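You operate a simulated robot arm through the tools that you are given. There is no shell and no other tool. Be economical: measure what you need, move in short steps, check, and stop when the job is done.

You are at the controls of a simulated robot arm. One attempt, no reset.

TASK
Lock the yellow sheets away in the post drawer, then try the drawer.
Fine: the other sheets and the post label stay where they are.

The check looks at the end state, three seconds after you hand in, the way a careful person would. Anything else that was tipped, shoved, dropped, spilled or broken makes it a failure. Flat cloth is picked up by pressing the open fingertips on it (5 to 10 N) and closing them slowly along it; thin cloth reads only 2 to 8 mm in the jaws.

THE ROBOT
A 7-joint arm with a two-finger parallel gripper, fixed in place. Base frame: the origin is at the foot of the arm, x ahead of it, y to its left, z up. Readings come in m, rad, newtons and seconds.
With the tool pointing down near the work surface it reaches from about 0.32 to 0.74 m from the base axis. Its first joint turns from -2.007 to 2.007 rad. Payload 3.91 kg.
The TCP is the grasp point between the finger pads, 0.03 m short of the fingertips. In the tool frame z runs along the fingers and y along their closing line. The gripper opens to 0.11 m. The fingers are 0.02 m wide and 0.01 m thick; the gripper's body (0.048 by 0.112 m) begins 0.055 m behind the TCP.
Orientation is told as [roll, pitch, yaw] about the base's x, y, z axes, in that order, counted from this pose: with the fingers straight down and closing along the base's y, the tool's x points along the base's -x, its y along +y and its z along -z.

THE INTERFACE
- The arm moves only by the tool drive_tool. Its argument "targets" is a list of rows, each a list of 3 entries, a list of its own where there are three numbers: the turn, a rotation vector about the tool's x, y, z in units of 8 degrees (1.0 is 8 degrees), then the shift along the tool's x, y, z in units of 20 mm (1.0 is 20 mm), then the gripper command, from -1 (fully open) to 1 (shut), values between in proportion. In form: [[[ax, ay, az], [tx, ty, tz], fingers], ...]. A call has 1 to 20 rows; each row shifts and turns the commanded pose from where the row before left it, along the tool's axes as they then stand. A call with a number of a shift or a turn outside -1 to 1 is refused whole. Each row takes 0.2 s and may step no farther than 0.05 m and 0.15 rad from the row before; otherwise, or with a gripper value out of range, the whole call is refused. A pose out of reach is approached as far as the arm can. The call stops where the force on the tool passes 90 N (or 10 N more than at its start, if that is more) or the arm is blocked; 0.2 s more then pass. The fingers move at their own pace (about 0.108 m/s each) and stop on an object; they squeeze with about 26 N. The grip force told is the motor's: it shows also when the fingers shut on nothing. Time passes only in rows, and 0.2 s behind the last, so rows that do not move let the fingers close. The reply holds the time, the measured pose of the TCP, the force on the tool along the base axes, the opening and the grip force, in the units named above and with some noise.
- Cameras (640 x 400 px; columns grow to the right, rows downward): "scene" is fixed at [0.0519, -0.6494, 1.2836]; the picture's right is [0.82, -0.57, 0.00], its down [-0.27, -0.39, -0.88] and it looks along [0.50, 0.73, -0.47] (base axes); focal length 348 px, centre (320, 200). "wrist" rides on the gripper at [-0.036, 0, -0.057] in the tool frame; the picture's right is [0.00, -1.00, 0.00], its down [0.97, 0.00, -0.24] and it looks along [0.24, 0.00, 0.97] (tool axes); focal length 218 px, centre (320, 200). There is no depth. A picture from a camera that has moved, and an enlarged one, comes with that camera's place and axes in the base frame and with its lens.
- capture(camera): a new picture of that camera. The clock stands still meanwhile.
- raise_lower(by): slides the trunk up (or, below 0, down) by that many m; the arm rides with it, the base frame stays. It gives what a move gives, with no picture.
- close_up(camera, box): a new picture of the part [left, top, right, bottom] of that camera's present view, enlarged. The clock stands still meanwhile.
- close_job(): hands the job in; it is judged then, once.

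Go step by step. Nothing tells you positions but the pictures and the camera data: compare them with the known pose of the tool, close in by small moves and look again before you grip or let go. The budget is 120 turns and 76 pictures, counting those below and the enlarged ones. Unless the task says otherwise, let go and move clear before handing in, and close with one line.

The tools are called after "Emit:" by a JSON object that holds its "op" and its "data". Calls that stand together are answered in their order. drive_tool: Moves the arm, as the interface text tells. Its arguments: {"type":"object","properties":{"targets":{"type":"array"}},"required":["targets"]} The other tools are called the same way: raise_lower (by) slides the trunk up or down; capture (camera) takes a picture; close_up (camera, box) takes an enlarged picture of a part of a camera's view; close_job () hands the job in.

At the start:

```text
time: 0.0
eef_pos: [0.6407, -0.1228, 1.0063]
tcp_rot: [-0.002, -0.002, 0.001]
wrist_force: [-0.1, 0.3, -0.8]
finger_gap: 0.1101
grip_force: 0.1
trunk travel left (down, up): [-0.575, 0.415]
```

scene: 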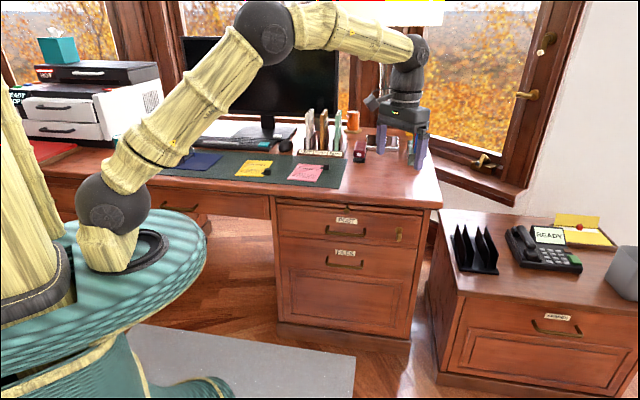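
wrist: 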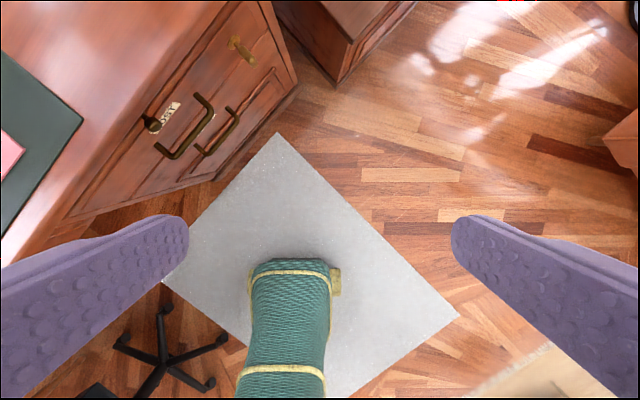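

I see a desk with yellow and pink sheets on a mat, a desk drawer labelled POST with a lock, and a side cabinet. I'll look closer at the details first.

Emit:
{"op": "close_up", "data": {"camera": "scene", "box": [160, 100, 380, 240]}}

Emit:
{"op": "close_up", "data": {"camera": "scene", "box": [270, 190, 450, 300]}}

Emit:
{"op": "close_up", "data": {"camera": "scene", "box": [440, 190, 640, 320]}}

Emit:
{"op": "close_up", "data": {"camera": "scene", "box": [0, 20, 220, 160]}}

Emit:
{"op": "close_up", "data": {"camera": "wrist", "box": [100, 0, 320, 140]}}

```text
2.86 times, centred on (270, 170) of scene
camera zoom: at [0.0519, -0.6494, 1.2836], right [0.82, -0.57, 0.0], down [-0.27, -0.39, -0.88], along [0.5, 0.73, -0.47], focal length 995 px, centre (463, 286)
```

zoom: 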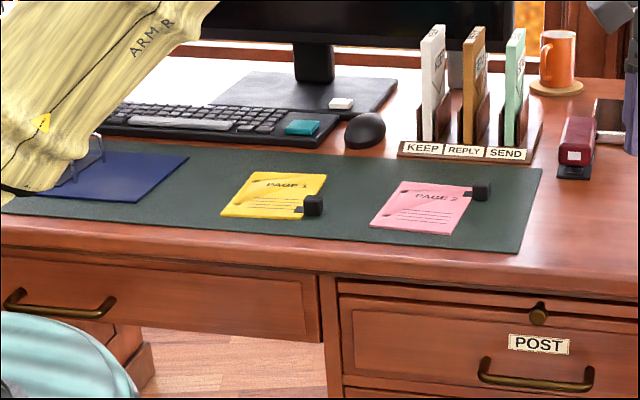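

```text
3.56 times, centred on (360, 245) of scene
camera zoom: at [0.0519, -0.6494, 1.2836], right [0.82, -0.57, 0.0], down [-0.27, -0.39, -0.88], along [0.5, 0.73, -0.47], focal length 1239 px, centre (178, 40)
```

zoom: 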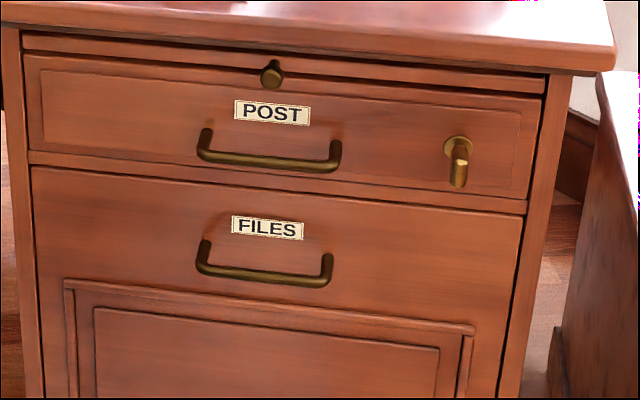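

```text
3.08 times, centred on (540, 255) of scene
camera zoom: at [0.0519, -0.6494, 1.2836], right [0.82, -0.57, 0.0], down [-0.27, -0.39, -0.88], along [0.5, 0.73, -0.47], focal length 1072 px, centre (-357, 31)
```

zoom: 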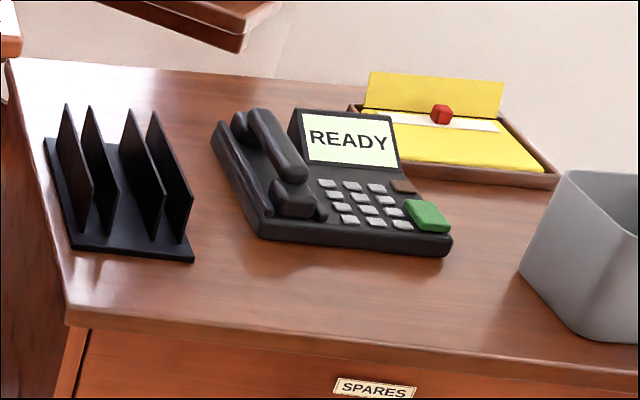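

```text
2.86 times, centred on (110, 90) of scene
camera zoom: at [0.0519, -0.6494, 1.2836], right [0.82, -0.57, 0.0], down [-0.27, -0.39, -0.88], along [0.5, 0.73, -0.47], focal length 995 px, centre (920, 514)
```

zoom: 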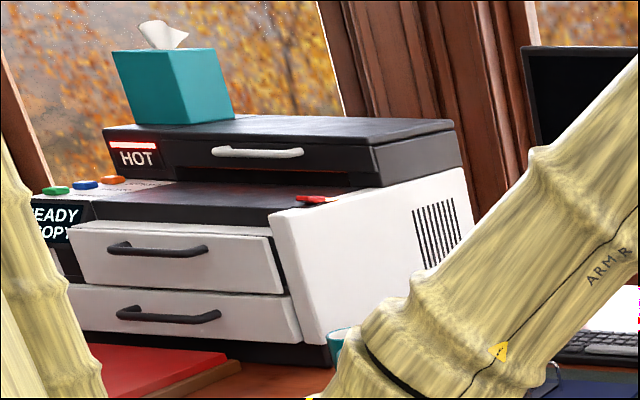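

```text
2.86 times, centred on (210, 70) of wrist
camera zoom: at [0.6773, -0.1221, 1.0653], right [0.0, -1.0, 0.0], down [-0.97, 0.0, 0.24], along [-0.24, 0.0, -0.97], focal length 624 px, centre (634, 571)
```

zoom: 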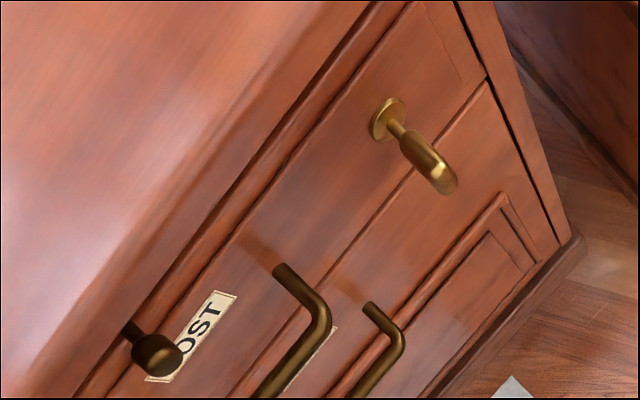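

The desk top triangulates to about z 0.762, with its front running at 45° (inward direction (1,1)/√2). The post handle is near (0.70, 0.14, 0.607), the lock key near (0.82, 0.01, 0.62) and the yellow sheets' clip near (0.56, 0.43). I'll turn the tool to face the drawer and look.

Emit:
{"op": "drive_tool", "data": {"targets": [[[0, 0, -1], [0, 0, 0], -1], [[0, 0, -1], [0, 0, 0], -1], [[0, 0, -1], [0, 0, 0], -1], [[0, 0, -1], [0, 0, 0], -1], [[0, 0, -1], [0, 0, 0], -1], [[0, 0, -0.625], [0, 0, 0], -1], [[0, -1, 0], [0.5, 0, 0], -1], [[0, -1, 0], [0.5, 0, 0], -1], [[0, -1, 0], [0.5, 0, 0], -1], [[0, -1, 0], [0.5, 0, 0], -1], [[0, -1, 0], [0.5, 0, 0], -1], [[0, -1, 0], [0.5, 0, 0], -1], [[0, -1, 0], [0.5, 0, 0], -1]]}}

```text
time: 2.8
eef_pos: [0.5982, -0.1665, 0.9781]
tcp_rot: [-0.002, -0.979, 0.788]
wrist_force: [-0.5, -0.3, 0.7]
finger_gap: 0.1102
grip_force: 0.1
trunk travel left (down, up): [-0.575, 0.415]
```

The tool faces the desk at 34° below horizontal. Now I lower the trunk and look.

Emit:
{"op": "raise_lower", "data": {"by": -0.2}}

Emit:
{"op": "capture", "data": {"camera": "wrist"}}

Emit:
{"op": "capture", "data": {"camera": "scene"}}

```text
time: 5.0
eef_pos: [0.598, -0.1656, 0.7793]
tcp_rot: [-0.002, -0.978, 0.787]
wrist_force: [-0.4, -0.2, 0.0]
finger_gap: 0.1096
grip_force: 0.0
trunk travel left (down, up): [-0.375, 0.615]
```

```text
68 pictures are left
camera wrist: at [0.5792, -0.1851, 0.8415], right [0.71, -0.71, 0.0], down [-0.52, -0.53, -0.67], along [0.47, 0.47, -0.74], focal length 218 px, centre (320, 200)
```

wrist: 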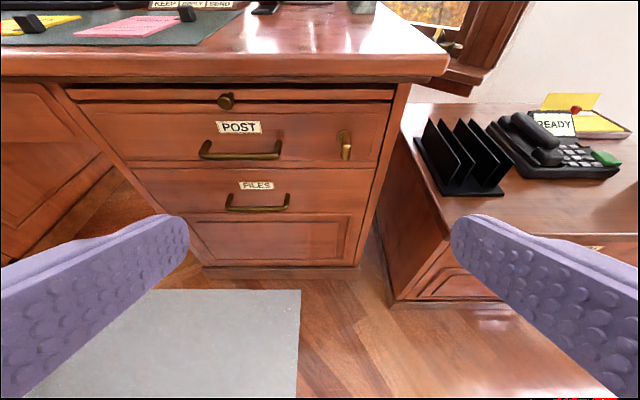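

```text
67 pictures are left
```

scene: 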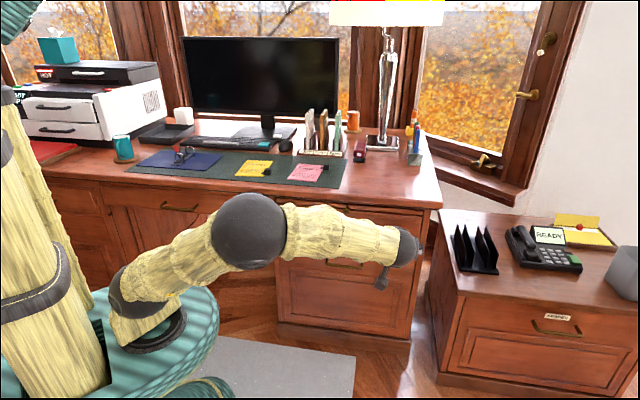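

Emit:
{"op": "close_up", "data": {"camera": "wrist", "box": [180, 80, 400, 220]}}

```text
2.86 times, centred on (290, 150) of wrist
camera zoom: at [0.5792, -0.1851, 0.8415], right [0.71, -0.71, 0.0], down [-0.52, -0.53, -0.67], along [0.47, 0.47, -0.74], focal length 624 px, centre (406, 343)
```

zoom: 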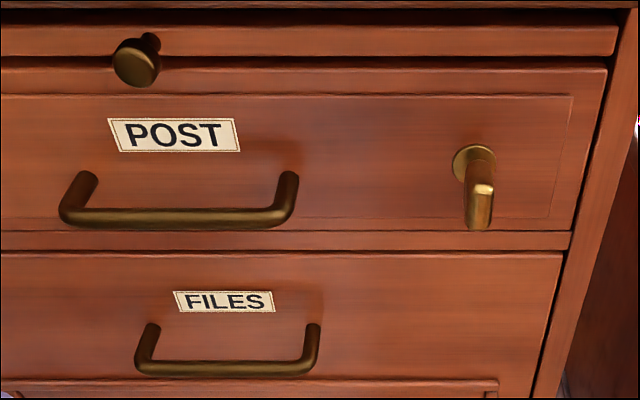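

The handle bar is at c≈0.593 inward, r≈0.396 rightward and z≈0.607, sticking out about 44 mm. I'll flatten the tool, roll it so the fingers close vertically, and move to a pre-grasp point.

Emit:
{"op": "drive_tool", "data": {"targets": [[[0, -1, 0], [0, 0, 0], 0], [[0, -0.75, 0], [0, 0, 0], 0], [[0, 0, 1], [0, 0, 0], 0], [[0, 0, 1], [0, 0, 0], 0], [[0, 0, 1], [0, 0, 0], 0], [[0, 0, 1], [0, 0, 0], 0], [[0, 0, 1], [0, 0, 0], 0], [[0, 0, 1], [0, 0, 0], 0], [[0, 0, 1], [0, 0, 0], 0], [[0, 0, 1], [0, 0, 0], 0], [[0, 0, 1], [0, 0, 0], 0], [[0, 0, 1], [0, 0, 0], 0], [[0, 0, 1], [0, 0, 0], 0], [[0, 0, 0.25], [0, 0, 0], 0]]}}

Emit:
{"op": "drive_tool", "data": {"targets": [[[0, 0, 0], [0.9, -0.4, 0.8], 0], [[0, 0, 0], [0.9, -0.4, 0.8], 0], [[0, 0, 0], [0.9, -0.4, 0.8], 0], [[0, 0, 0], [0.9, -0.4, 0.8], 0], [[0, 0, 0], [0.9, -0.4, 0.8], 0], [[0, 0, 0], [0.9, -0.4, 0.8], 0], [[0, 0, 0], [0.9, -0.4, 0.8], 0], [[0, 0, 0], [0.9, -0.4, 0.8], 0]]}}

Emit:
{"op": "capture", "data": {"camera": "wrist"}}

```text
time: 8.0
eef_pos: [0.5992, -0.1649, 0.7797]
tcp_rot: [1.222, 0.002, -0.785]
wrist_force: [0.0, 0.3, -0.1]
finger_gap: 0.055
grip_force: 0.0
trunk travel left (down, up): [-0.375, 0.615]
```

```text
time: 9.8
eef_pos: [0.565, 0.0072, 0.6744]
tcp_rot: [1.222, 0.0, -0.783]
wrist_force: [0.4, 0.5, 0.5]
finger_gap: 0.0549
grip_force: 0.1
trunk travel left (down, up): [-0.375, 0.615]
```

```text
65 pictures are left
camera wrist: at [0.5528, -0.0566, 0.695], right [-0.24, -0.24, -0.94], down [-0.85, 0.53, 0.08], along [0.47, 0.82, -0.33], focal length 218 px, centre (320, 200)
```

wrist: 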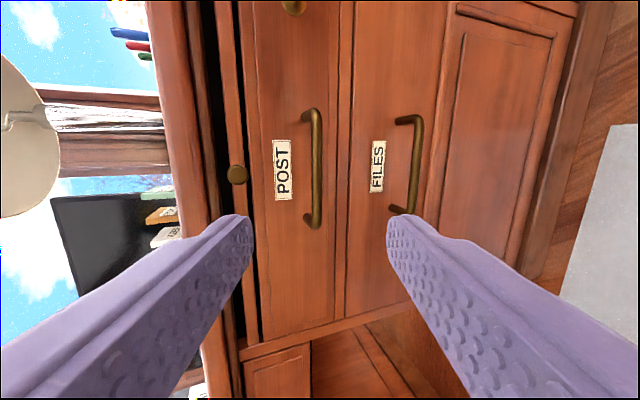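

The tool is aligned with the handle and I'm approaching it along the tool axis.

Emit:
{"op": "drive_tool", "data": {"targets": [[[0, 0, 0], [0, 0, 0.8], 0], [[0, 0, 0], [0, 0, 0.8], 0], [[0, 0, 0], [0, 0, 0.8], 0], [[0, 0, 0], [0, 0, 0.8], 0], [[0, 0, 0], [0, 0, 0.8], 0], [[0, 0, 0], [0, 0, 0.8], 0], [[0, 0, 0], [0, 0, 0.8], 0], [[0, 0, 0], [0, 0, 0.8], 0], [[0, 0, 0], [0, 0, 0.8], 0]]}}

Emit:
{"op": "capture", "data": {"camera": "wrist"}}

```text
time: 11.8
eef_pos: [0.662, 0.1006, 0.6248]
tcp_rot: [1.222, 0.0, -0.784]
wrist_force: [0.6, 0.0, -0.3]
finger_gap: 0.0548
grip_force: 0.0
trunk travel left (down, up): [-0.375, 0.615]
```

```text
64 pictures are left
camera wrist: at [0.6499, 0.0375, 0.6454], right [-0.24, -0.24, -0.94], down [-0.85, 0.53, 0.08], along [0.47, 0.82, -0.33], focal length 218 px, centre (320, 200)
```

wrist: 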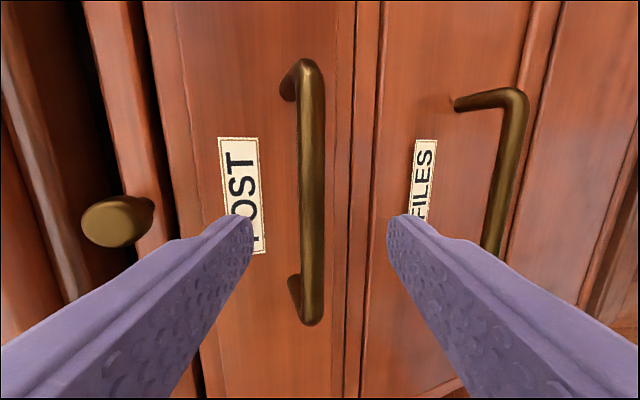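

Emit:
{"op": "drive_tool", "data": {"targets": [[[0, 0, 0], [0, 0, 0], 0.3], [[0, 0, 0], [0, 0, 0.8], 0.3], [[0, 0, 0], [0, 0, 0.8], 0.3], [[0, 0, 0], [0, 0, 0.8], 0.3], [[0, 0, 0], [0, 0, 0], 0.3]]}}

Emit:
{"op": "capture", "data": {"camera": "wrist"}}

```text
time: 13.0
eef_pos: [0.6938, 0.1342, 0.6087]
tcp_rot: [1.221, 0.001, -0.785]
wrist_force: [0.4, 0.1, 0.3]
finger_gap: 0.0385
grip_force: 0.0
trunk travel left (down, up): [-0.375, 0.615]
```

```text
63 pictures are left
camera wrist: at [0.6807, 0.0704, 0.6293], right [-0.24, -0.24, -0.94], down [-0.85, 0.53, 0.08], along [0.47, 0.82, -0.33], focal length 218 px, centre (320, 200)
```

wrist: 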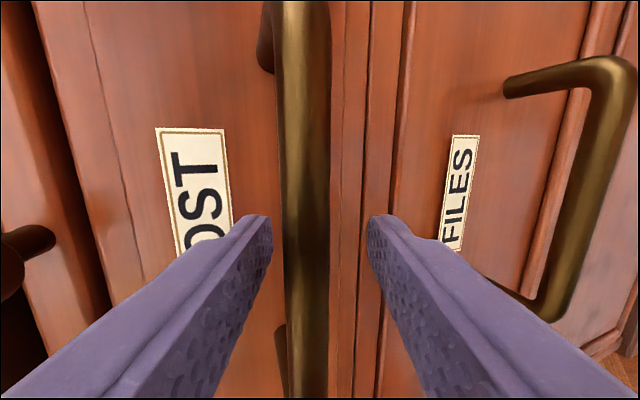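

Emit:
{"op": "drive_tool", "data": {"targets": [[[0, 0, 0], [0, 0, 0], 1], [[0, 0, 0], [0, 0, 0], 1], [[0, 0, 0], [0, 0, 0], 1], [[0, 0, 0], [0, 0, 0], 1]]}}

```text
time: 14.0
eef_pos: [0.693, 0.134, 0.6137]
tcp_rot: [1.226, -0.001, -0.786]
wrist_force: [8.9, 1.1, 24.3]
finger_gap: 0.0125
grip_force: 44.9
trunk travel left (down, up): [-0.375, 0.615]
```

The bar is gripped. I relieve the vertical load and pull outward a little to see whether the drawer is unlocked.

Emit:
{"op": "drive_tool", "data": {"targets": [[[0, 0, 0], [0, 0.24, -0.08], 1], [[0, 0, 0], [0, -0.17, -0.47], 1], [[0, 0, 0], [0, -0.17, -0.47], 1], [[0, 0, 0], [0, -0.17, -0.47], 1], [[0, 0, 0], [0, -0.17, -0.47], 1], [[0, 0, 0], [0, -0.17, -0.47], 1]]}}

```text
time: 15.4
eef_pos: [0.6582, 0.096, 0.6134]
tcp_rot: [1.221, 0.004, -0.784]
wrist_force: [0.6, -1.7, 0.0]
finger_gap: 0.0
grip_force: 37.7
trunk travel left (down, up): [-0.375, 0.615]
```

The fingers slipped off the bar, so I check whether the drawer moved.

Emit:
{"op": "capture", "data": {"camera": "wrist"}}

Emit:
{"op": "close_up", "data": {"camera": "scene", "box": [270, 190, 450, 300]}}

```text
62 pictures are left
camera wrist: at [0.6457, 0.0334, 0.6326], right [-0.25, -0.24, -0.94], down [-0.85, 0.53, 0.09], along [0.47, 0.81, -0.33], focal length 218 px, centre (320, 200)
```

wrist: 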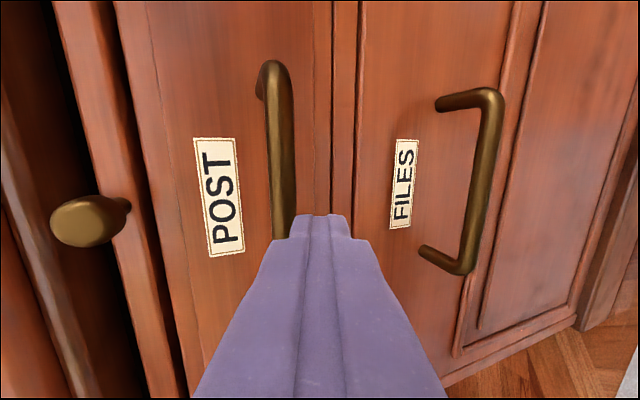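

```text
3.56 times, centred on (360, 245) of scene
camera zoom: at [0.0519, -0.6494, 1.2836], right [0.82, -0.57, 0.0], down [-0.27, -0.39, -0.88], along [0.5, 0.73, -0.47], focal length 1239 px, centre (178, 40)
```

zoom: 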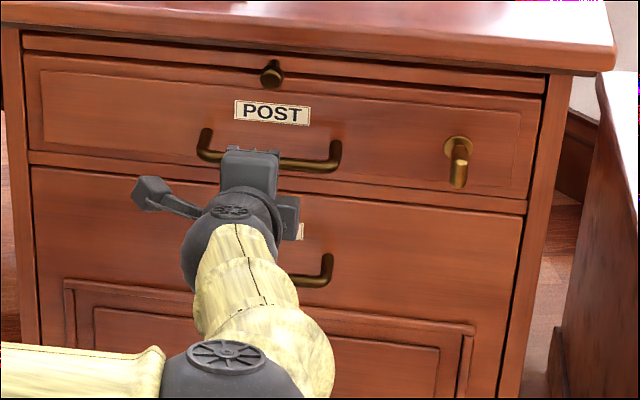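

The drawer has not moved, so it is either locked or just stiff. I regrip at the true bar height (z≈0.613) and pull in small steps while watching the force.

Emit:
{"op": "drive_tool", "data": {"targets": [[[0, 0, 0], [0, 0, 0], 0.3], [[0, 0, 0], [0, 0.5, -0.2], 0.3], [[0, 0, 0], [0, 0.5, 0], 0.3], [[0, 0, 0], [0, 0, 0.8], 0.3], [[0, 0, 0], [0, 0, 0.8], 0.3], [[0, 0, 0], [0, 0, 0.8], 0.3], [[0, 0, 0], [0, 0, 0.7], 0.3], [[0, 0, 0], [0, 0, 0], 1], [[0, 0, 0], [0, 0, 0], 1], [[0, 0, 0], [0, 0, 0], 1]]}}

Emit:
{"op": "drive_tool", "data": {"targets": [[[0, 0, 0], [0, -0.07, -0.2], 1], [[0, 0, 0], [0, -0.07, -0.2], 1]]}}

```text
time: 17.6
eef_pos: [0.6996, 0.1404, 0.6107]
tcp_rot: [1.216, 0.004, -0.785]
wrist_force: [-29.2, -21.7, -19.6]
finger_gap: 0.0128
grip_force: 45.1
trunk travel left (down, up): [-0.375, 0.615]
```

```text
time: 18.2
eef_pos: [0.6979, 0.138, 0.611]
tcp_rot: [1.219, 0.0, -0.784]
wrist_force: [24.5, 12.0, -28.3]
finger_gap: 0.0125
grip_force: 44.8
trunk travel left (down, up): [-0.375, 0.615]
```

Emit:
{"op": "drive_tool", "data": {"targets": [[[0, 0, 0], [0, -0.1, -0.2], 1]]}}

Emit:
{"op": "drive_tool", "data": {"targets": [[[0, 0, 0], [0, -0.1, -0.2], 1]]}}

```text
time: 18.6
eef_pos: [0.6946, 0.1341, 0.6121]
tcp_rot: [1.219, 0.002, -0.782]
wrist_force: [22.4, 19.6, -21.7]
finger_gap: 0.0127
grip_force: 44.8
trunk travel left (down, up): [-0.375, 0.615]
```

```text
time: 19.0
eef_pos: [0.6893, 0.1321, 0.6138]
tcp_rot: [1.222, -0.001, -0.781]
wrist_force: [23.7, 23.4, -8.2]
finger_gap: 0.0127
grip_force: 45.3
trunk travel left (down, up): [-0.375, 0.615]
```

Emit:
{"op": "capture", "data": {"camera": "wrist"}}

Emit:
{"op": "close_up", "data": {"camera": "scene", "box": [270, 190, 450, 300]}}

```text
60 pictures are left
camera wrist: at [0.6781, 0.0681, 0.6336], right [-0.24, -0.24, -0.94], down [-0.85, 0.52, 0.08], along [0.47, 0.82, -0.33], focal length 218 px, centre (320, 200)
```

wrist: 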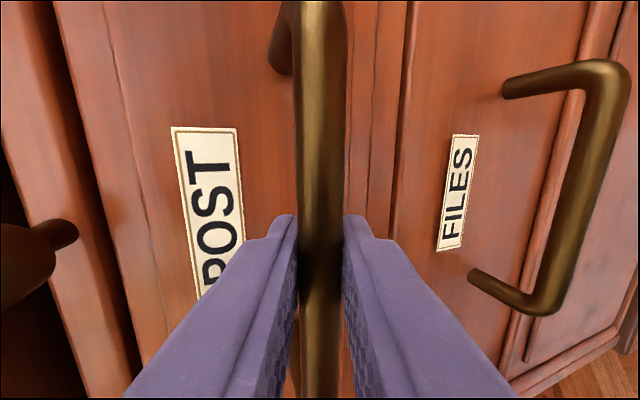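

```text
3.56 times, centred on (360, 245) of scene
camera zoom: at [0.0519, -0.6494, 1.2836], right [0.82, -0.57, 0.0], down [-0.27, -0.39, -0.88], along [0.5, 0.73, -0.47], focal length 1239 px, centre (178, 40)
```

zoom: 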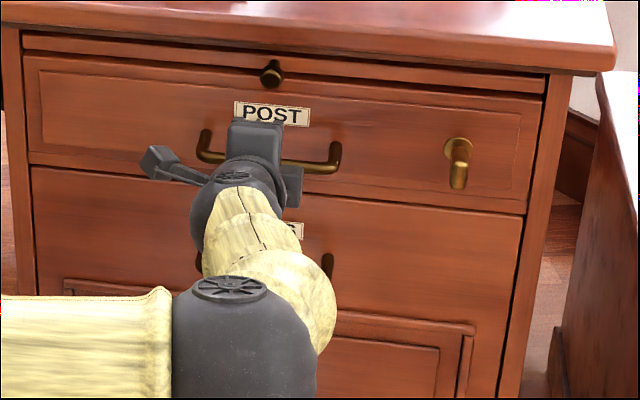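

At about 33 N of pull the drawer stayed put and the grip slid, so it is most likely locked. I let go, back off and look closely at the key.

Emit:
{"op": "drive_tool", "data": {"targets": [[[0, 0, 0], [0, 0, 0], 0.3], [[0, 0, 0], [0, 0, 0], 0.3], [[0, 0, 0], [0, 0, -1], 0.3], [[0, 0, 0], [0, 0, -1], 0.3], [[0, 0, 0], [0, 0, -1], 0.3], [[0, 0, 0], [-1, 0, -1], 0.3], [[0, 0, 0], [-1, 0, -1], 0.3], [[0, 0, 0], [-1, 0, 0], 0.3], [[0, 0, 0], [-1, 0, 0], 0.3], [[0, 0, 0], [-1, 0, 0], 0.3], [[0, 0, 0], [-1, 0, 0], 0.3]]}}

Emit:
{"op": "capture", "data": {"camera": "wrist"}}

```text
time: 21.4
eef_pos: [0.7068, -0.0223, 0.6454]
tcp_rot: [1.223, 0.0, -0.784]
wrist_force: [-0.2, -0.1, -0.5]
finger_gap: 0.0387
grip_force: 0.1
trunk travel left (down, up): [-0.375, 0.615]
```

```text
58 pictures are left
camera wrist: at [0.6954, -0.0864, 0.6661], right [-0.24, -0.24, -0.94], down [-0.85, 0.53, 0.08], along [0.47, 0.82, -0.33], focal length 218 px, centre (320, 200)
```

wrist: 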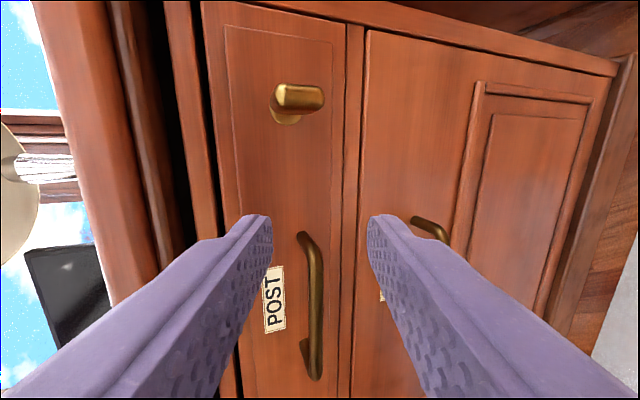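

Emit:
{"op": "close_up", "data": {"camera": "wrist", "box": [240, 60, 350, 150]}}

Emit:
{"op": "close_up", "data": {"camera": "scene", "box": [380, 215, 420, 250]}}

```text
4.44 times, centred on (295, 105) of wrist
camera zoom: at [0.6954, -0.0864, 0.6661], right [-0.24, -0.24, -0.94], down [-0.85, 0.53, 0.08], along [0.47, 0.82, -0.33], focal length 970 px, centre (431, 622)
```

zoom: 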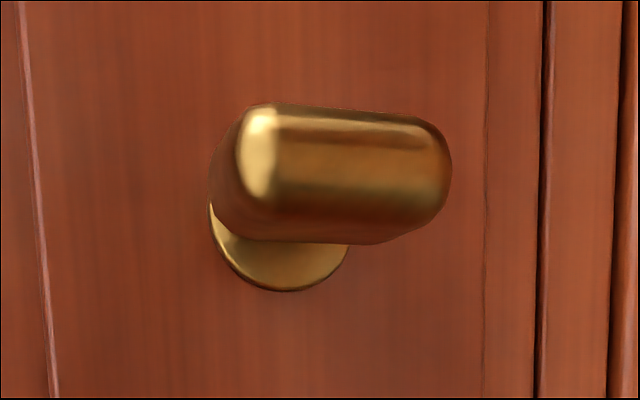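

```text
11.43 times, centred on (400, 232) of scene
camera zoom: at [0.0519, -0.6494, 1.2836], right [0.82, -0.57, 0.0], down [-0.27, -0.39, -0.88], along [0.5, 0.73, -0.47], focal length 3982 px, centre (-594, -171)
```

zoom: 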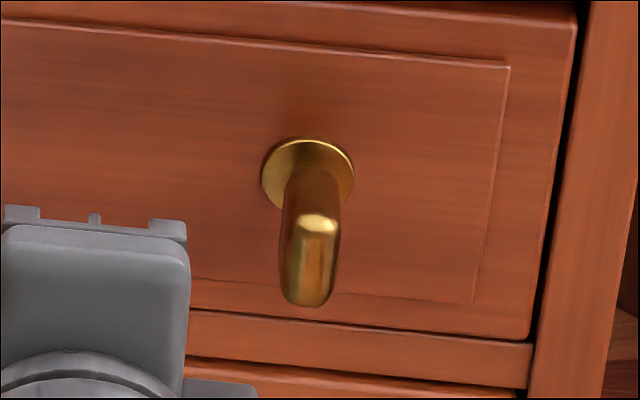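

The lock is a thumb-turn: a vertical bar roughly 32 × 15 mm centred on its pivot at r≈0.583, z≈0.624, with its front at c≈0.583. I level the tool, roll it so the fingers close sideways, and line up on it.

Emit:
{"op": "drive_tool", "data": {"targets": [[[-1, 0, 0], [0, 0, 0], -0.2], [[-1, 0, 0], [0, 0, 0], -0.2], [[-0.5, 0, 0], [0, 0, 0], -0.2], [[0, 0, -1], [0, 0, 0], -0.2], [[0, 0, -1], [0, 0, 0], -0.2], [[0, 0, -1], [0, 0, 0], -0.2], [[0, 0, -1], [0, 0, 0], -0.2], [[0, 0, -1], [0, 0, 0], -0.2], [[0, 0, -1], [0, 0, 0], -0.2], [[0, 0, -1], [0, 0, 0], -0.2], [[0, 0, -1], [0, 0, 0], -0.2], [[0, 0, -1], [0, 0, 0], -0.2], [[0, 0, -1], [0, 0, 0], -0.2], [[0, 0, -1], [0, 0, 0], -0.2], [[0, 0, -0.25], [0, 0, 0], -0.2]]}}

Emit:
{"op": "drive_tool", "data": {"targets": [[[0, 0, 0], [0.35, -0.9, 0], -0.2], [[0, 0, 0], [0.35, -0.9, 0], -0.2], [[0, 0, 0], [0.35, -0.9, 0], -0.2], [[0, 0, 0], [0, -0.65, 0], -0.2]]}}

Emit:
{"op": "capture", "data": {"camera": "wrist"}}

```text
time: 24.6
eef_pos: [0.708, -0.0278, 0.652]
tcp_rot: [-1.286, -1.552, 2.067]
wrist_force: [-0.2, -0.3, 0.0]
finger_gap: 0.0661
grip_force: 0.0
trunk travel left (down, up): [-0.375, 0.615]
```

```text
time: 25.6
eef_pos: [0.751, -0.131, 0.6421]
tcp_rot: [-1.299, -1.534, 2.007]
wrist_force: [-0.5, 0.9, 0.3]
finger_gap: 0.0659
grip_force: 0.0
trunk travel left (down, up): [-0.375, 0.615]
```

```text
55 pictures are left
camera wrist: at [0.7071, -0.1673, 0.6784], right [0.65, -0.76, 0.04], down [-0.17, -0.19, -0.97], along [0.74, 0.62, -0.25], focal length 218 px, centre (320, 200)
```

wrist: 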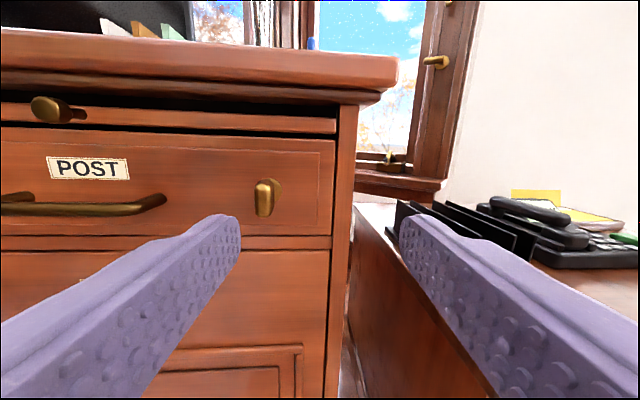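

The arm isn't reaching the commanded pose (about 6 cm and 5° off), probably because of a wrist joint limit. I roll back to the earlier orientation, which reached fine, and see where it settles.

Emit:
{"op": "drive_tool", "data": {"targets": [[[0, 0, 1], [0, 0, 0], -0.2], [[0, 0, 1], [0, 0, 0], -0.2], [[0, 0, 1], [0, 0, 0], -0.2], [[0, 0, 1], [0, 0, 0], -0.2], [[0, 0, 1], [0, 0, 0], -0.2], [[0, 0, 1], [0, 0, 0], -0.2], [[0, 0, 1], [0, 0, 0], -0.2], [[0, 0, 1], [0, 0, 0], -0.2], [[0, 0, 1], [0, 0, 0], -0.2], [[0, 0, 1], [0, 0, 0], -0.2], [[0, 0, 1], [0, 0, 0], -0.2], [[0, 0, 0.25], [0, 0, 0], -0.2], [[0, 0, 0], [0, 0, 0], -0.2]]}}

Emit:
{"op": "capture", "data": {"camera": "scene"}}

```text
time: 28.4
eef_pos: [0.7545, -0.0687, 0.6265]
tcp_rot: [1.569, 0.0, -0.783]
wrist_force: [-0.1, 0.3, -0.4]
finger_gap: 0.0659
grip_force: 0.0
trunk travel left (down, up): [-0.375, 0.615]
```

```text
54 pictures are left
```

scene: 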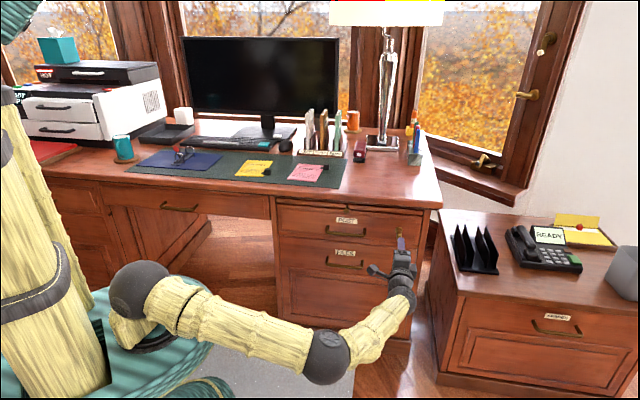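

The commanded pose persists and y-up reaches exactly. I now roll the other way (+90°), with the fingers sideways and the camera below.

Emit:
{"op": "drive_tool", "data": {"targets": [[[0, 0, 1], [0, 0, 0], -0.2], [[0, 0, 1], [0, 0, 0], -0.2], [[0, 0, 1], [0, 0, 0], -0.2], [[0, 0, 1], [0, 0, 0], -0.2], [[0, 0, 1], [0, 0, 0], -0.2], [[0, 0, 1], [0, 0, 0], -0.2], [[0, 0, 1], [0, 0, 0], -0.2], [[0, 0, 1], [0, 0, 0], -0.2], [[0, 0, 1], [0, 0, 0], -0.2], [[0, 0, 1], [0, 0, 0], -0.2], [[0, 0, 1], [0, 0, 0], -0.2], [[0, 0, 0.25], [0, 0, 0], -0.2], [[0, 0, 0], [0, 0, 0], -0.2]]}}

Emit:
{"op": "capture", "data": {"camera": "wrist"}}

```text
time: 31.2
eef_pos: [0.7551, -0.0695, 0.6262]
tcp_rot: [-1.337, 1.571, 2.59]
wrist_force: [0.6, -0.3, 0.0]
finger_gap: 0.0663
grip_force: 0.0
trunk travel left (down, up): [-0.375, 0.615]
```

```text
53 pictures are left
camera wrist: at [0.7149, -0.1098, 0.5904], right [-0.71, 0.71, 0.0], down [-0.17, -0.17, 0.97], along [0.69, 0.69, 0.24], focal length 218 px, centre (320, 200)
```

wrist: 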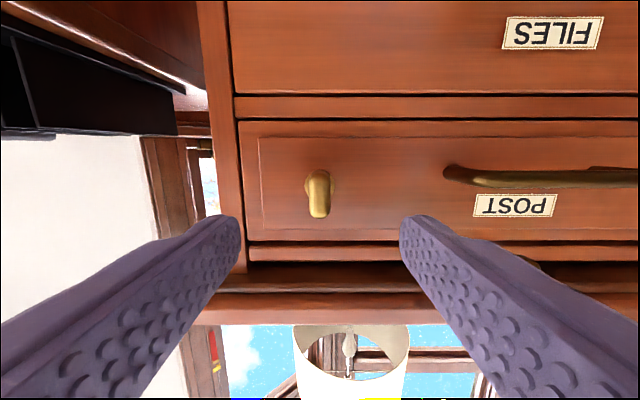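

The pose is reached and the key is centred between the fingers. I advance about 0.105 m.

Emit:
{"op": "drive_tool", "data": {"targets": [[[0, 0, 0], [-0.1, 0, 0.9], -0.2], [[0, 0, 0], [0, 0, 0.9], -0.2], [[0, 0, 0], [0, 0, 0.9], -0.2], [[0, 0, 0], [0, 0, 0.9], -0.2], [[0, 0, 0], [0, 0, 0.9], 0], [[0, 0, 0], [0, 0, 0.6], 0.2], [[0, 0, 0], [0, 0, 0], 0.2]]}}

Emit:
{"op": "capture", "data": {"camera": "wrist"}}

```text
time: 32.8
eef_pos: [0.8277, 0.0018, 0.623]
tcp_rot: [-0.807, 1.571, 3.123]
wrist_force: [-0.2, -0.1, -0.3]
finger_gap: 0.0439
grip_force: 0.1
trunk travel left (down, up): [-0.375, 0.615]
```

```text
52 pictures are left
camera wrist: at [0.7876, -0.038, 0.588], right [-0.71, 0.71, 0.0], down [-0.17, -0.17, 0.97], along [0.69, 0.69, 0.24], focal length 218 px, centre (320, 200)
```

wrist: 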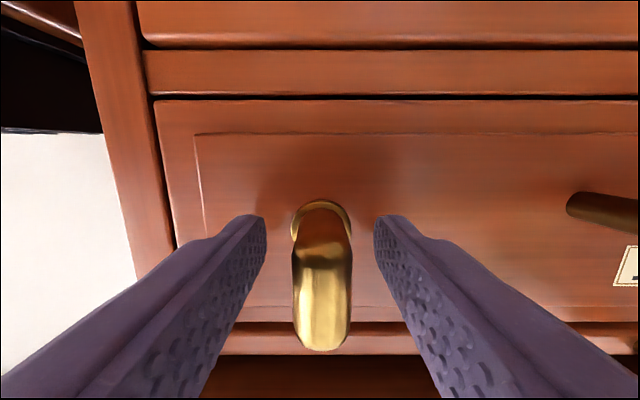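

Well aligned, so I close on the thumb-turn.

Emit:
{"op": "drive_tool", "data": {"targets": [[[0, 0, 0], [0, 0, 0], 1], [[0, 0, 0], [0, 0, 0], 1], [[0, 0, 0], [0, 0, 0], 1]]}}

```text
time: 33.6
eef_pos: [0.827, 0.0022, 0.6227]
tcp_rot: [-0.921, 1.572, 3.007]
wrist_force: [-4.8, 3.2, -1.3]
finger_gap: 0.0159
grip_force: 44.8
trunk travel left (down, up): [-0.375, 0.615]
```

Emit:
{"op": "drive_tool", "data": {"targets": [[[0, 0, -0.5], [0, 0, 0], 1], [[0, 0, -0.5], [0, 0, 0], 1], [[0, 0, -0.5], [0, 0, 0], 1], [[0, 0, -0.5], [0, 0, 0], 1]]}}

Emit:
{"op": "capture", "data": {"camera": "wrist"}}

```text
time: 34.6
eef_pos: [0.8272, 0.0031, 0.6245]
tcp_rot: [1.57, 1.291, -0.783]
wrist_force: [-2.5, 4.2, 0.9]
finger_gap: 0.0221
grip_force: 44.6
trunk travel left (down, up): [-0.375, 0.615]
```

```text
51 pictures are left
camera wrist: at [0.7943, -0.0446, 0.5901], right [-0.68, 0.68, -0.28], down [-0.36, 0.02, 0.93], along [0.64, 0.73, 0.23], focal length 218 px, centre (320, 200)
```

wrist: 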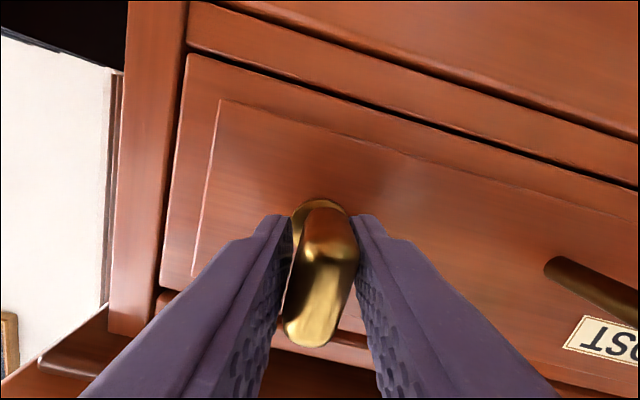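

The bar stayed still and the jaws spread, so that direction is blocked. I turn the other way.

Emit:
{"op": "drive_tool", "data": {"targets": [[[0, 0, 0.5], [0, 0, 0], 1], [[0, 0, 0.5], [0, 0, 0], 1], [[0, 0, 0.5], [0, 0, 0], 1], [[0, 0, 0.5], [0, 0, 0], 1], [[0, 0, 0.5], [0, 0, 0], 1], [[0, 0, 0.5], [0, 0, 0], 1], [[0, 0, 0.5], [0, 0, 0], 1], [[0, 0, 0.5], [0, 0, 0], 1]]}}

Emit:
{"op": "capture", "data": {"camera": "wrist"}}

```text
time: 36.4
eef_pos: [0.8258, 0.0036, 0.6233]
tcp_rot: [-1.567, 1.291, 2.364]
wrist_force: [-5.2, 6.6, -5.8]
finger_gap: 0.0158
grip_force: 44.7
trunk travel left (down, up): [-0.375, 0.615]
```

```text
50 pictures are left
camera wrist: at [0.7801, -0.03, 0.5893], right [-0.68, 0.68, 0.28], down [0.02, -0.36, 0.93], along [0.73, 0.64, 0.23], focal length 218 px, centre (320, 200)
```

wrist: 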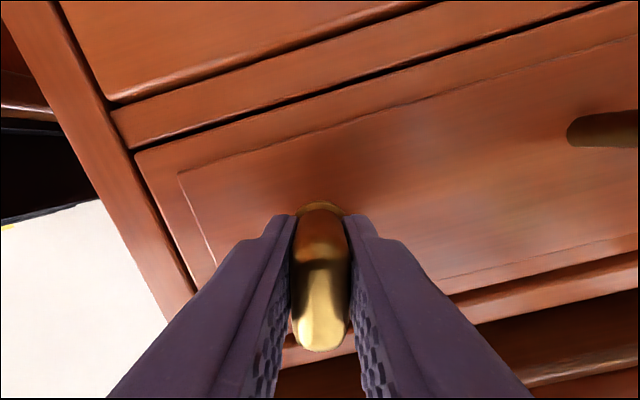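

The turn follows clockwise, so I continue to about 90°.

Emit:
{"op": "drive_tool", "data": {"targets": [[[0, 0, 0.7], [0, 0, 0], 1], [[0, 0, 0.7], [0, 0, 0], 1], [[0, 0, 0.7], [0, 0, 0], 1], [[0, 0, 0.7], [0, 0, 0], 1], [[0, 0, 0.7], [0, 0, 0], 1], [[0, 0, 0.7], [0, 0, 0], 1], [[0, 0, 0.7], [0, 0, 0], 1], [[0, 0, 0.7], [0, 0, 0], 1], [[0, 0, 0.7], [0, 0, 0], 1], [[0, 0, 0.7], [0, 0, 0], 1], [[0, 0, 0.7], [0, 0, 0], 1], [[0, 0, 0.7], [0, 0, 0], 1], [[0, 0, 0.7], [0, 0, 0], 1], [[0, 0, 0.3], [0, 0, 0], 1], [[0, 0, 0], [0, 0, 0], 1]]}}

Emit:
{"op": "capture", "data": {"camera": "wrist"}}

```text
time: 39.6
eef_pos: [0.8264, 0.0038, 0.6242]
tcp_rot: [-1.571, -0.019, 2.357]
wrist_force: [-13.5, 13.4, 1.4]
finger_gap: 0.0162
grip_force: 44.5
trunk travel left (down, up): [-0.375, 0.615]
```

```text
49 pictures are left
camera wrist: at [0.761, -0.0109, 0.6261], right [0.01, -0.01, 1.0], down [0.52, -0.85, -0.02], along [0.85, 0.52, 0.0], focal length 218 px, centre (320, 200)
```

wrist: 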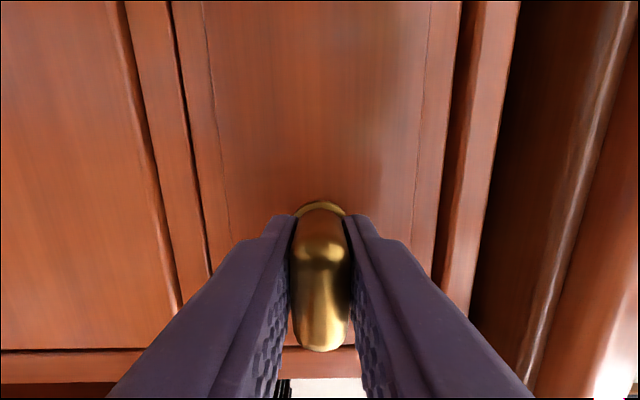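

The thumb-turn is now horizontal. I release, back out and line up on the handle again.

Emit:
{"op": "drive_tool", "data": {"targets": [[[0, 0, 0], [0, 0, 0], 0.2], [[0, 0, 0], [0, 0, 0], 0.2], [[0, 0, 0], [0, 0, -1], 0.2], [[0, 0, 0], [0, 0, -1], 0.2], [[0, 0, 0], [0, 0, -1], 0.2], [[0, 0, 0], [0, 0, -1], 0.2], [[0, 0, 0], [-1, 0, -1], 0.2], [[0, 0, 0], [-1, 0.5, 0], 0.2], [[0, 0, 0], [-1, 0, 0], 0.2], [[0, 0, 0], [-1, 0, 0], 0.2], [[0, 0, 0], [-1, 0, 0], 0.2], [[0, 0, 0], [-1, 0, 0], 0.2], [[0, 0, 0], [-1, 0, 0], 0.2], [[0, 0, 0], [-1, 0, 0], 0.2], [[0, 0, 0], [-1, 0, 0], 0.2], [[0, 0, 0], [-0.4, 0, 0], 0.2], [[0, 0, 0], [0, 0, 0], 0.2]]}}

Emit:
{"op": "capture", "data": {"camera": "wrist"}}

Emit:
{"op": "close_up", "data": {"camera": "scene", "box": [270, 190, 450, 300]}}

```text
time: 43.2
eef_pos: [0.6226, 0.065, 0.6182]
tcp_rot: [-1.571, -0.021, 2.357]
wrist_force: [0.2, -1.0, 0.3]
finger_gap: 0.0439
grip_force: 0.0
trunk travel left (down, up): [-0.375, 0.615]
```

```text
48 pictures are left
camera wrist: at [0.5571, 0.0497, 0.6195], right [0.02, -0.01, 1.0], down [0.52, -0.86, -0.02], along [0.86, 0.52, -0.01], focal length 218 px, centre (320, 200)
```

wrist: 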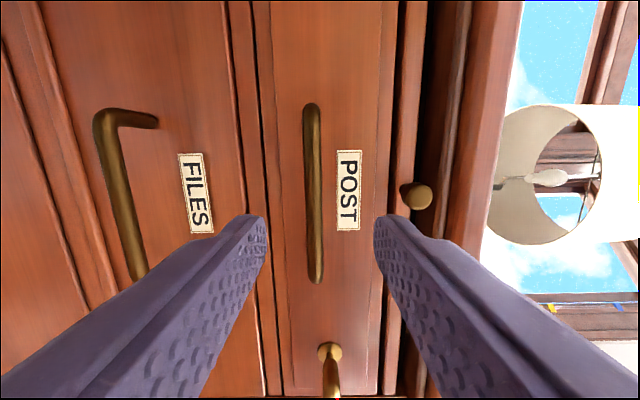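

```text
3.56 times, centred on (360, 245) of scene
camera zoom: at [0.0519, -0.6494, 1.2836], right [0.82, -0.57, 0.0], down [-0.27, -0.39, -0.88], along [0.5, 0.73, -0.47], focal length 1239 px, centre (178, 40)
```

zoom: 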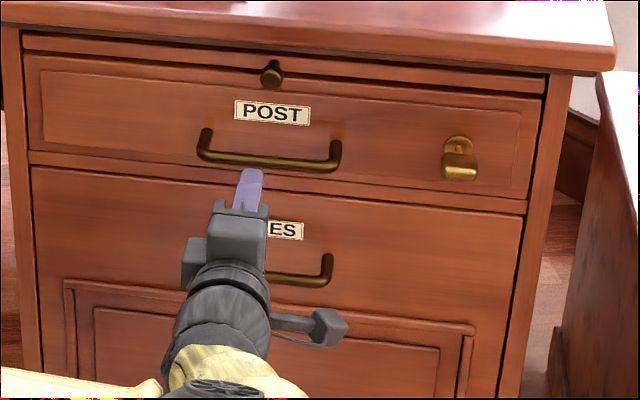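

Emit:
{"op": "drive_tool", "data": {"targets": [[[0, 0, 0], [0, 0.25, 0.9], 0.4], [[0, 0, 0], [0, 0, 0.9], 0.4], [[0, 0, 0], [0, 0, 0.9], 0.4], [[0, 0, 0], [0, 0, 0.9], 0.4], [[0, 0, 0], [0, 0, 0.9], 0.4], [[0, 0, 0], [0, 0, 0.9], 0.4], [[0, 0, 0], [0, 0, 0], 0.4], [[0, 0, 0], [0, 0, 0], 1], [[0, 0, 0], [0, 0, 0], 1], [[0, 0, 0], [0, 0, 0], 1]]}}

Emit:
{"op": "drive_tool", "data": {"targets": [[[0, 0, 0], [0, 0, -0.3], 1], [[0, 0, 0], [0, 0, -0.3], 1], [[0, 0, 0], [0, 0, -0.3], 1], [[0, 0, 0], [0, 0, -0.3], 1]]}}

```text
time: 45.4
eef_pos: [0.6993, 0.1427, 0.6129]
tcp_rot: [-1.571, -0.019, 2.358]
wrist_force: [2.8, 1.9, 3.7]
finger_gap: 0.0127
grip_force: 44.9
trunk travel left (down, up): [-0.375, 0.615]
```

```text
time: 46.4
eef_pos: [0.6821, 0.1242, 0.6139]
tcp_rot: [-1.572, -0.019, 2.358]
wrist_force: [-1.1, 4.0, 7.8]
finger_gap: 0.013
grip_force: 44.8
trunk travel left (down, up): [-0.375, 0.615]
```

Little force now, so the drawer is sliding. I keep pulling.

Emit:
{"op": "drive_tool", "data": {"targets": [[[0, 0, 0], [0, 0, -0.6], 1], [[0, 0, 0], [0, 0, -0.6], 1], [[0, 0, 0], [0, 0, -0.6], 1], [[0, 0, 0], [0, 0, -0.6], 1], [[0, 0, 0], [0, 0, -0.6], 1], [[0, 0, 0], [0, 0, -0.6], 1], [[0, 0, 0], [0, 0, -0.6], 1], [[0, 0, 0], [0, 0, -0.6], 1], [[0, 0, 0], [0, 0, -0.6], 1], [[0, 0, 0], [0, 0, -0.6], 1], [[0, 0, 0], [0, 0, -0.6], 1], [[0, 0, 0], [0, 0, -0.6], 1], [[0, 0, 0], [0, 0, -0.6], 1], [[0, 0, 0], [0, 0, -0.6], 1], [[0, 0, 0], [0, 0, 0], 1]]}}

Emit:
{"op": "capture", "data": {"camera": "scene"}}

```text
time: 49.6
eef_pos: [0.5627, 0.0067, 0.613]
tcp_rot: [-1.566, -0.022, 2.358]
wrist_force: [-11.5, 10.4, -8.3]
finger_gap: 0.0127
grip_force: 45.3
trunk travel left (down, up): [-0.375, 0.615]
```

```text
46 pictures are left
```

scene: 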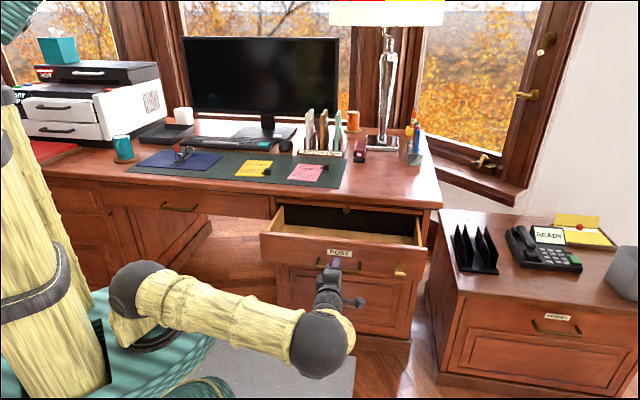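

The drawer is open about 0.19 m. I pull a bit further.

Emit:
{"op": "drive_tool", "data": {"targets": [[[0, 0, 0], [0, 0, -0.5], 1], [[0, 0, 0], [0, 0, -0.5], 1], [[0, 0, 0], [0, 0, -0.5], 1], [[0, 0, 0], [0, 0, -0.5], 1], [[0, 0, 0], [0, 0, 0], 1]]}}

```text
time: 50.8
eef_pos: [0.5353, -0.0208, 0.613]
tcp_rot: [-1.572, -0.019, 2.355]
wrist_force: [-4.9, 9.4, 1.8]
finger_gap: 0.0125
grip_force: 44.8
trunk travel left (down, up): [-0.375, 0.615]
```

Open about 0.23 m. I release, retreat, raise the trunk and point the tool down again.

Emit:
{"op": "drive_tool", "data": {"targets": [[[0, 0, 0], [0, 0, 0], 0.3], [[0, 0, 0], [0, 0, 0], 0.3], [[0, 0, 0], [0, 0, -1], 0.3], [[0, 0, 0], [0, 0, -1], 0.3], [[0, 0, 0], [0, 0, -1], 0.3], [[0, 0, 0], [0, 0, -1], 0.3]]}}

Emit:
{"op": "raise_lower", "data": {"by": 0.35}}

Emit:
{"op": "drive_tool", "data": {"targets": [[[-1, 0, 0], [0, 0, 0], -1], [[-1, 0, 0], [0, 0, 0], -1], [[-1, 0, 0], [0, 0, 0], -1], [[-1, 0, 0], [0, 0, 0], -1], [[-1, 0, 0], [0, 0, 0], -1], [[-1, 0, 0], [0, 0, 0], -1], [[-1, 0, 0], [0, 0, 0], -1], [[-1, 0, 0], [0, 0, 0], -1], [[-1, 0, 0], [0, 0, 0], -1], [[-1, 0, 0], [0, 0, 0], -1], [[-1, 0, 0], [0, 0, 0], -1], [[-0.25, 0, 0], [0, 0, 0], -1]]}}

Emit:
{"op": "capture", "data": {"camera": "wrist"}}

Emit:
{"op": "capture", "data": {"camera": "scene"}}

```text
time: 52.2
eef_pos: [0.479, -0.0784, 0.6127]
tcp_rot: [-1.573, -0.019, 2.358]
wrist_force: [0.1, -1.0, 0.8]
finger_gap: 0.0383
grip_force: 0.1
trunk travel left (down, up): [-0.375, 0.615]
```

```text
time: 55.6
eef_pos: [0.4779, -0.0792, 0.9606]
tcp_rot: [-1.571, -0.02, 2.359]
wrist_force: [0.7, 0.5, -0.6]
finger_gap: 0.0385
grip_force: 0.0
trunk travel left (down, up): [-0.725, 0.265]
```

```text
time: 58.2
eef_pos: [0.4796, -0.0791, 0.9629]
tcp_rot: [0.001, -0.021, 2.357]
wrist_force: [0.1, 0.2, -0.1]
finger_gap: 0.1096
grip_force: 0.0
trunk travel left (down, up): [-0.725, 0.265]
```

```text
45 pictures are left
camera wrist: at [0.4547, -0.0546, 1.0215], right [0.71, 0.71, 0.0], down [0.69, -0.69, 0.22], along [0.15, -0.16, -0.98], focal length 218 px, centre (320, 200)
```

wrist: 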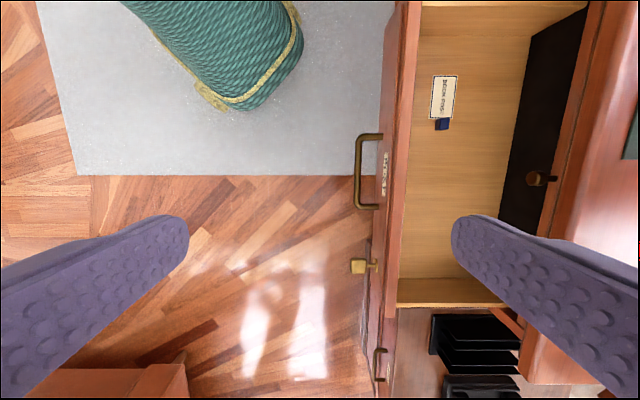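

```text
44 pictures are left
```

scene: 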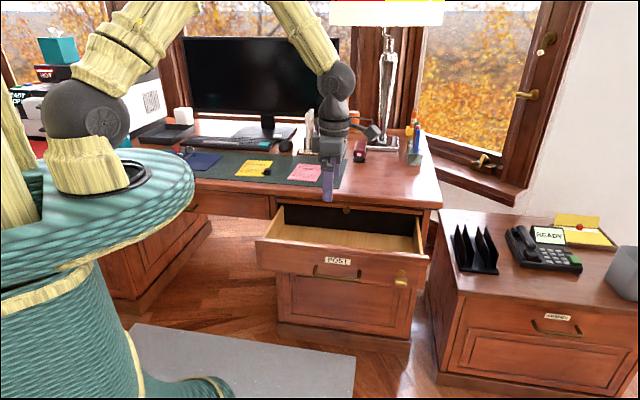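

Emit:
{"op": "close_up", "data": {"camera": "wrist", "box": [400, 50, 510, 150]}}

```text
4.00 times, centred on (455, 100) of wrist
camera zoom: at [0.4547, -0.0546, 1.0215], right [0.71, 0.71, 0.0], down [0.69, -0.69, 0.22], along [0.15, -0.16, -0.98], focal length 873 px, centre (-220, 600)
```

zoom: 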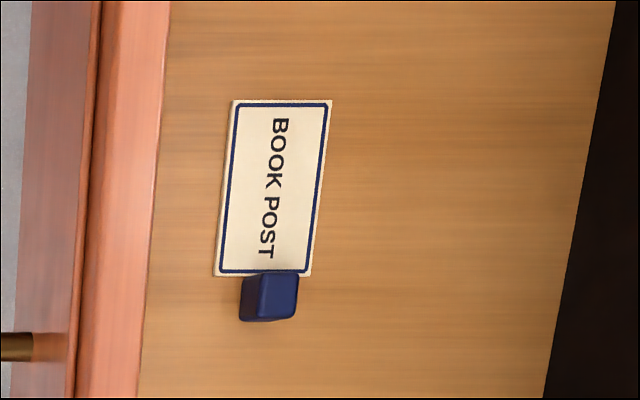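

The drawer holds a "BOOK POST" label at roughly c≈0.51, r 0.23–0.32, which must stay put. I'll put the sheets in the right part of the drawer, around c≈0.5, r≈0.45. Now I move above the yellow sheets.

Emit:
{"op": "drive_tool", "data": {"targets": [[[0, 0, 0], [-0.75, -0.95, 0], -1], [[0, 0, 0], [-0.75, -0.95, 0], -1], [[0, 0, 0], [-0.75, -0.95, 0], -1], [[0, 0, 0], [-0.75, -0.95, 0], -1], [[0, 0, 0], [-0.75, -0.95, 0], -1], [[0, 0, 0], [-0.75, -0.95, 0], -1], [[0, 0, 0], [-0.75, -0.95, 0], -1], [[0, 0, 0], [-0.75, -0.95, 0], -1], [[0, 0, 0], [-0.75, -0.95, 0], -1], [[0, 0, 0], [-0.75, -0.95, 0], -1], [[0, 0, 0], [-0.75, -0.95, 0], -1], [[0, 0, 0], [-0.75, -0.95, 0], -1], [[0, 0, 0], [-0.75, -0.95, 0], -1], [[0, 0, 0], [-0.75, -0.95, 0], -1], [[0, 0, 0], [-0.75, -0.95, 0], -1], [[0, 0, 0], [-0.75, -0.95, 0], -1], [[0, 0, 0], [-0.75, -0.95, 0], -1], [[0, 0, 0], [-0.75, -0.95, 0], -1], [[0, 0, 0], [-0.75, -0.95, 0], -1], [[0, 0, 0], [-0.75, -0.95, 0], -1]]}}

Emit:
{"op": "capture", "data": {"camera": "wrist"}}

```text
time: 62.4
eef_pos: [0.4989, 0.1007, 0.965]
tcp_rot: [-0.001, -0.023, 2.362]
wrist_force: [0.1, -0.1, -0.2]
finger_gap: 0.1099
grip_force: 0.1
out of reach, approached as far as the arm can: row 8, 9, 10, 11, 12, 13, 14, 15, 16, 17, 18, 19, 20
trunk travel left (down, up): [-0.725, 0.265]
```

```text
42 pictures are left
camera wrist: at [0.4752, 0.1256, 1.0235], right [0.7, 0.71, 0.0], down [0.69, -0.69, 0.22], along [0.16, -0.16, -0.98], focal length 218 px, centre (320, 200)
```

wrist: 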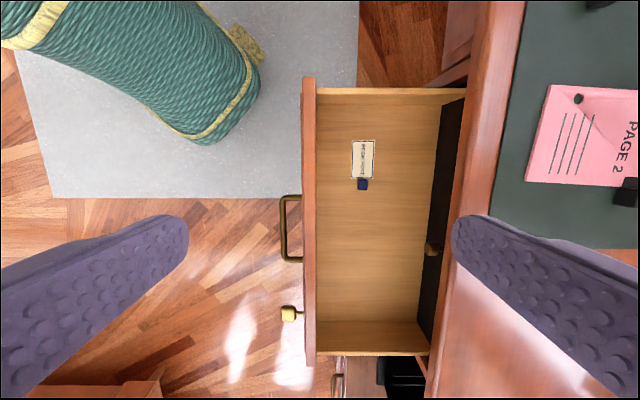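

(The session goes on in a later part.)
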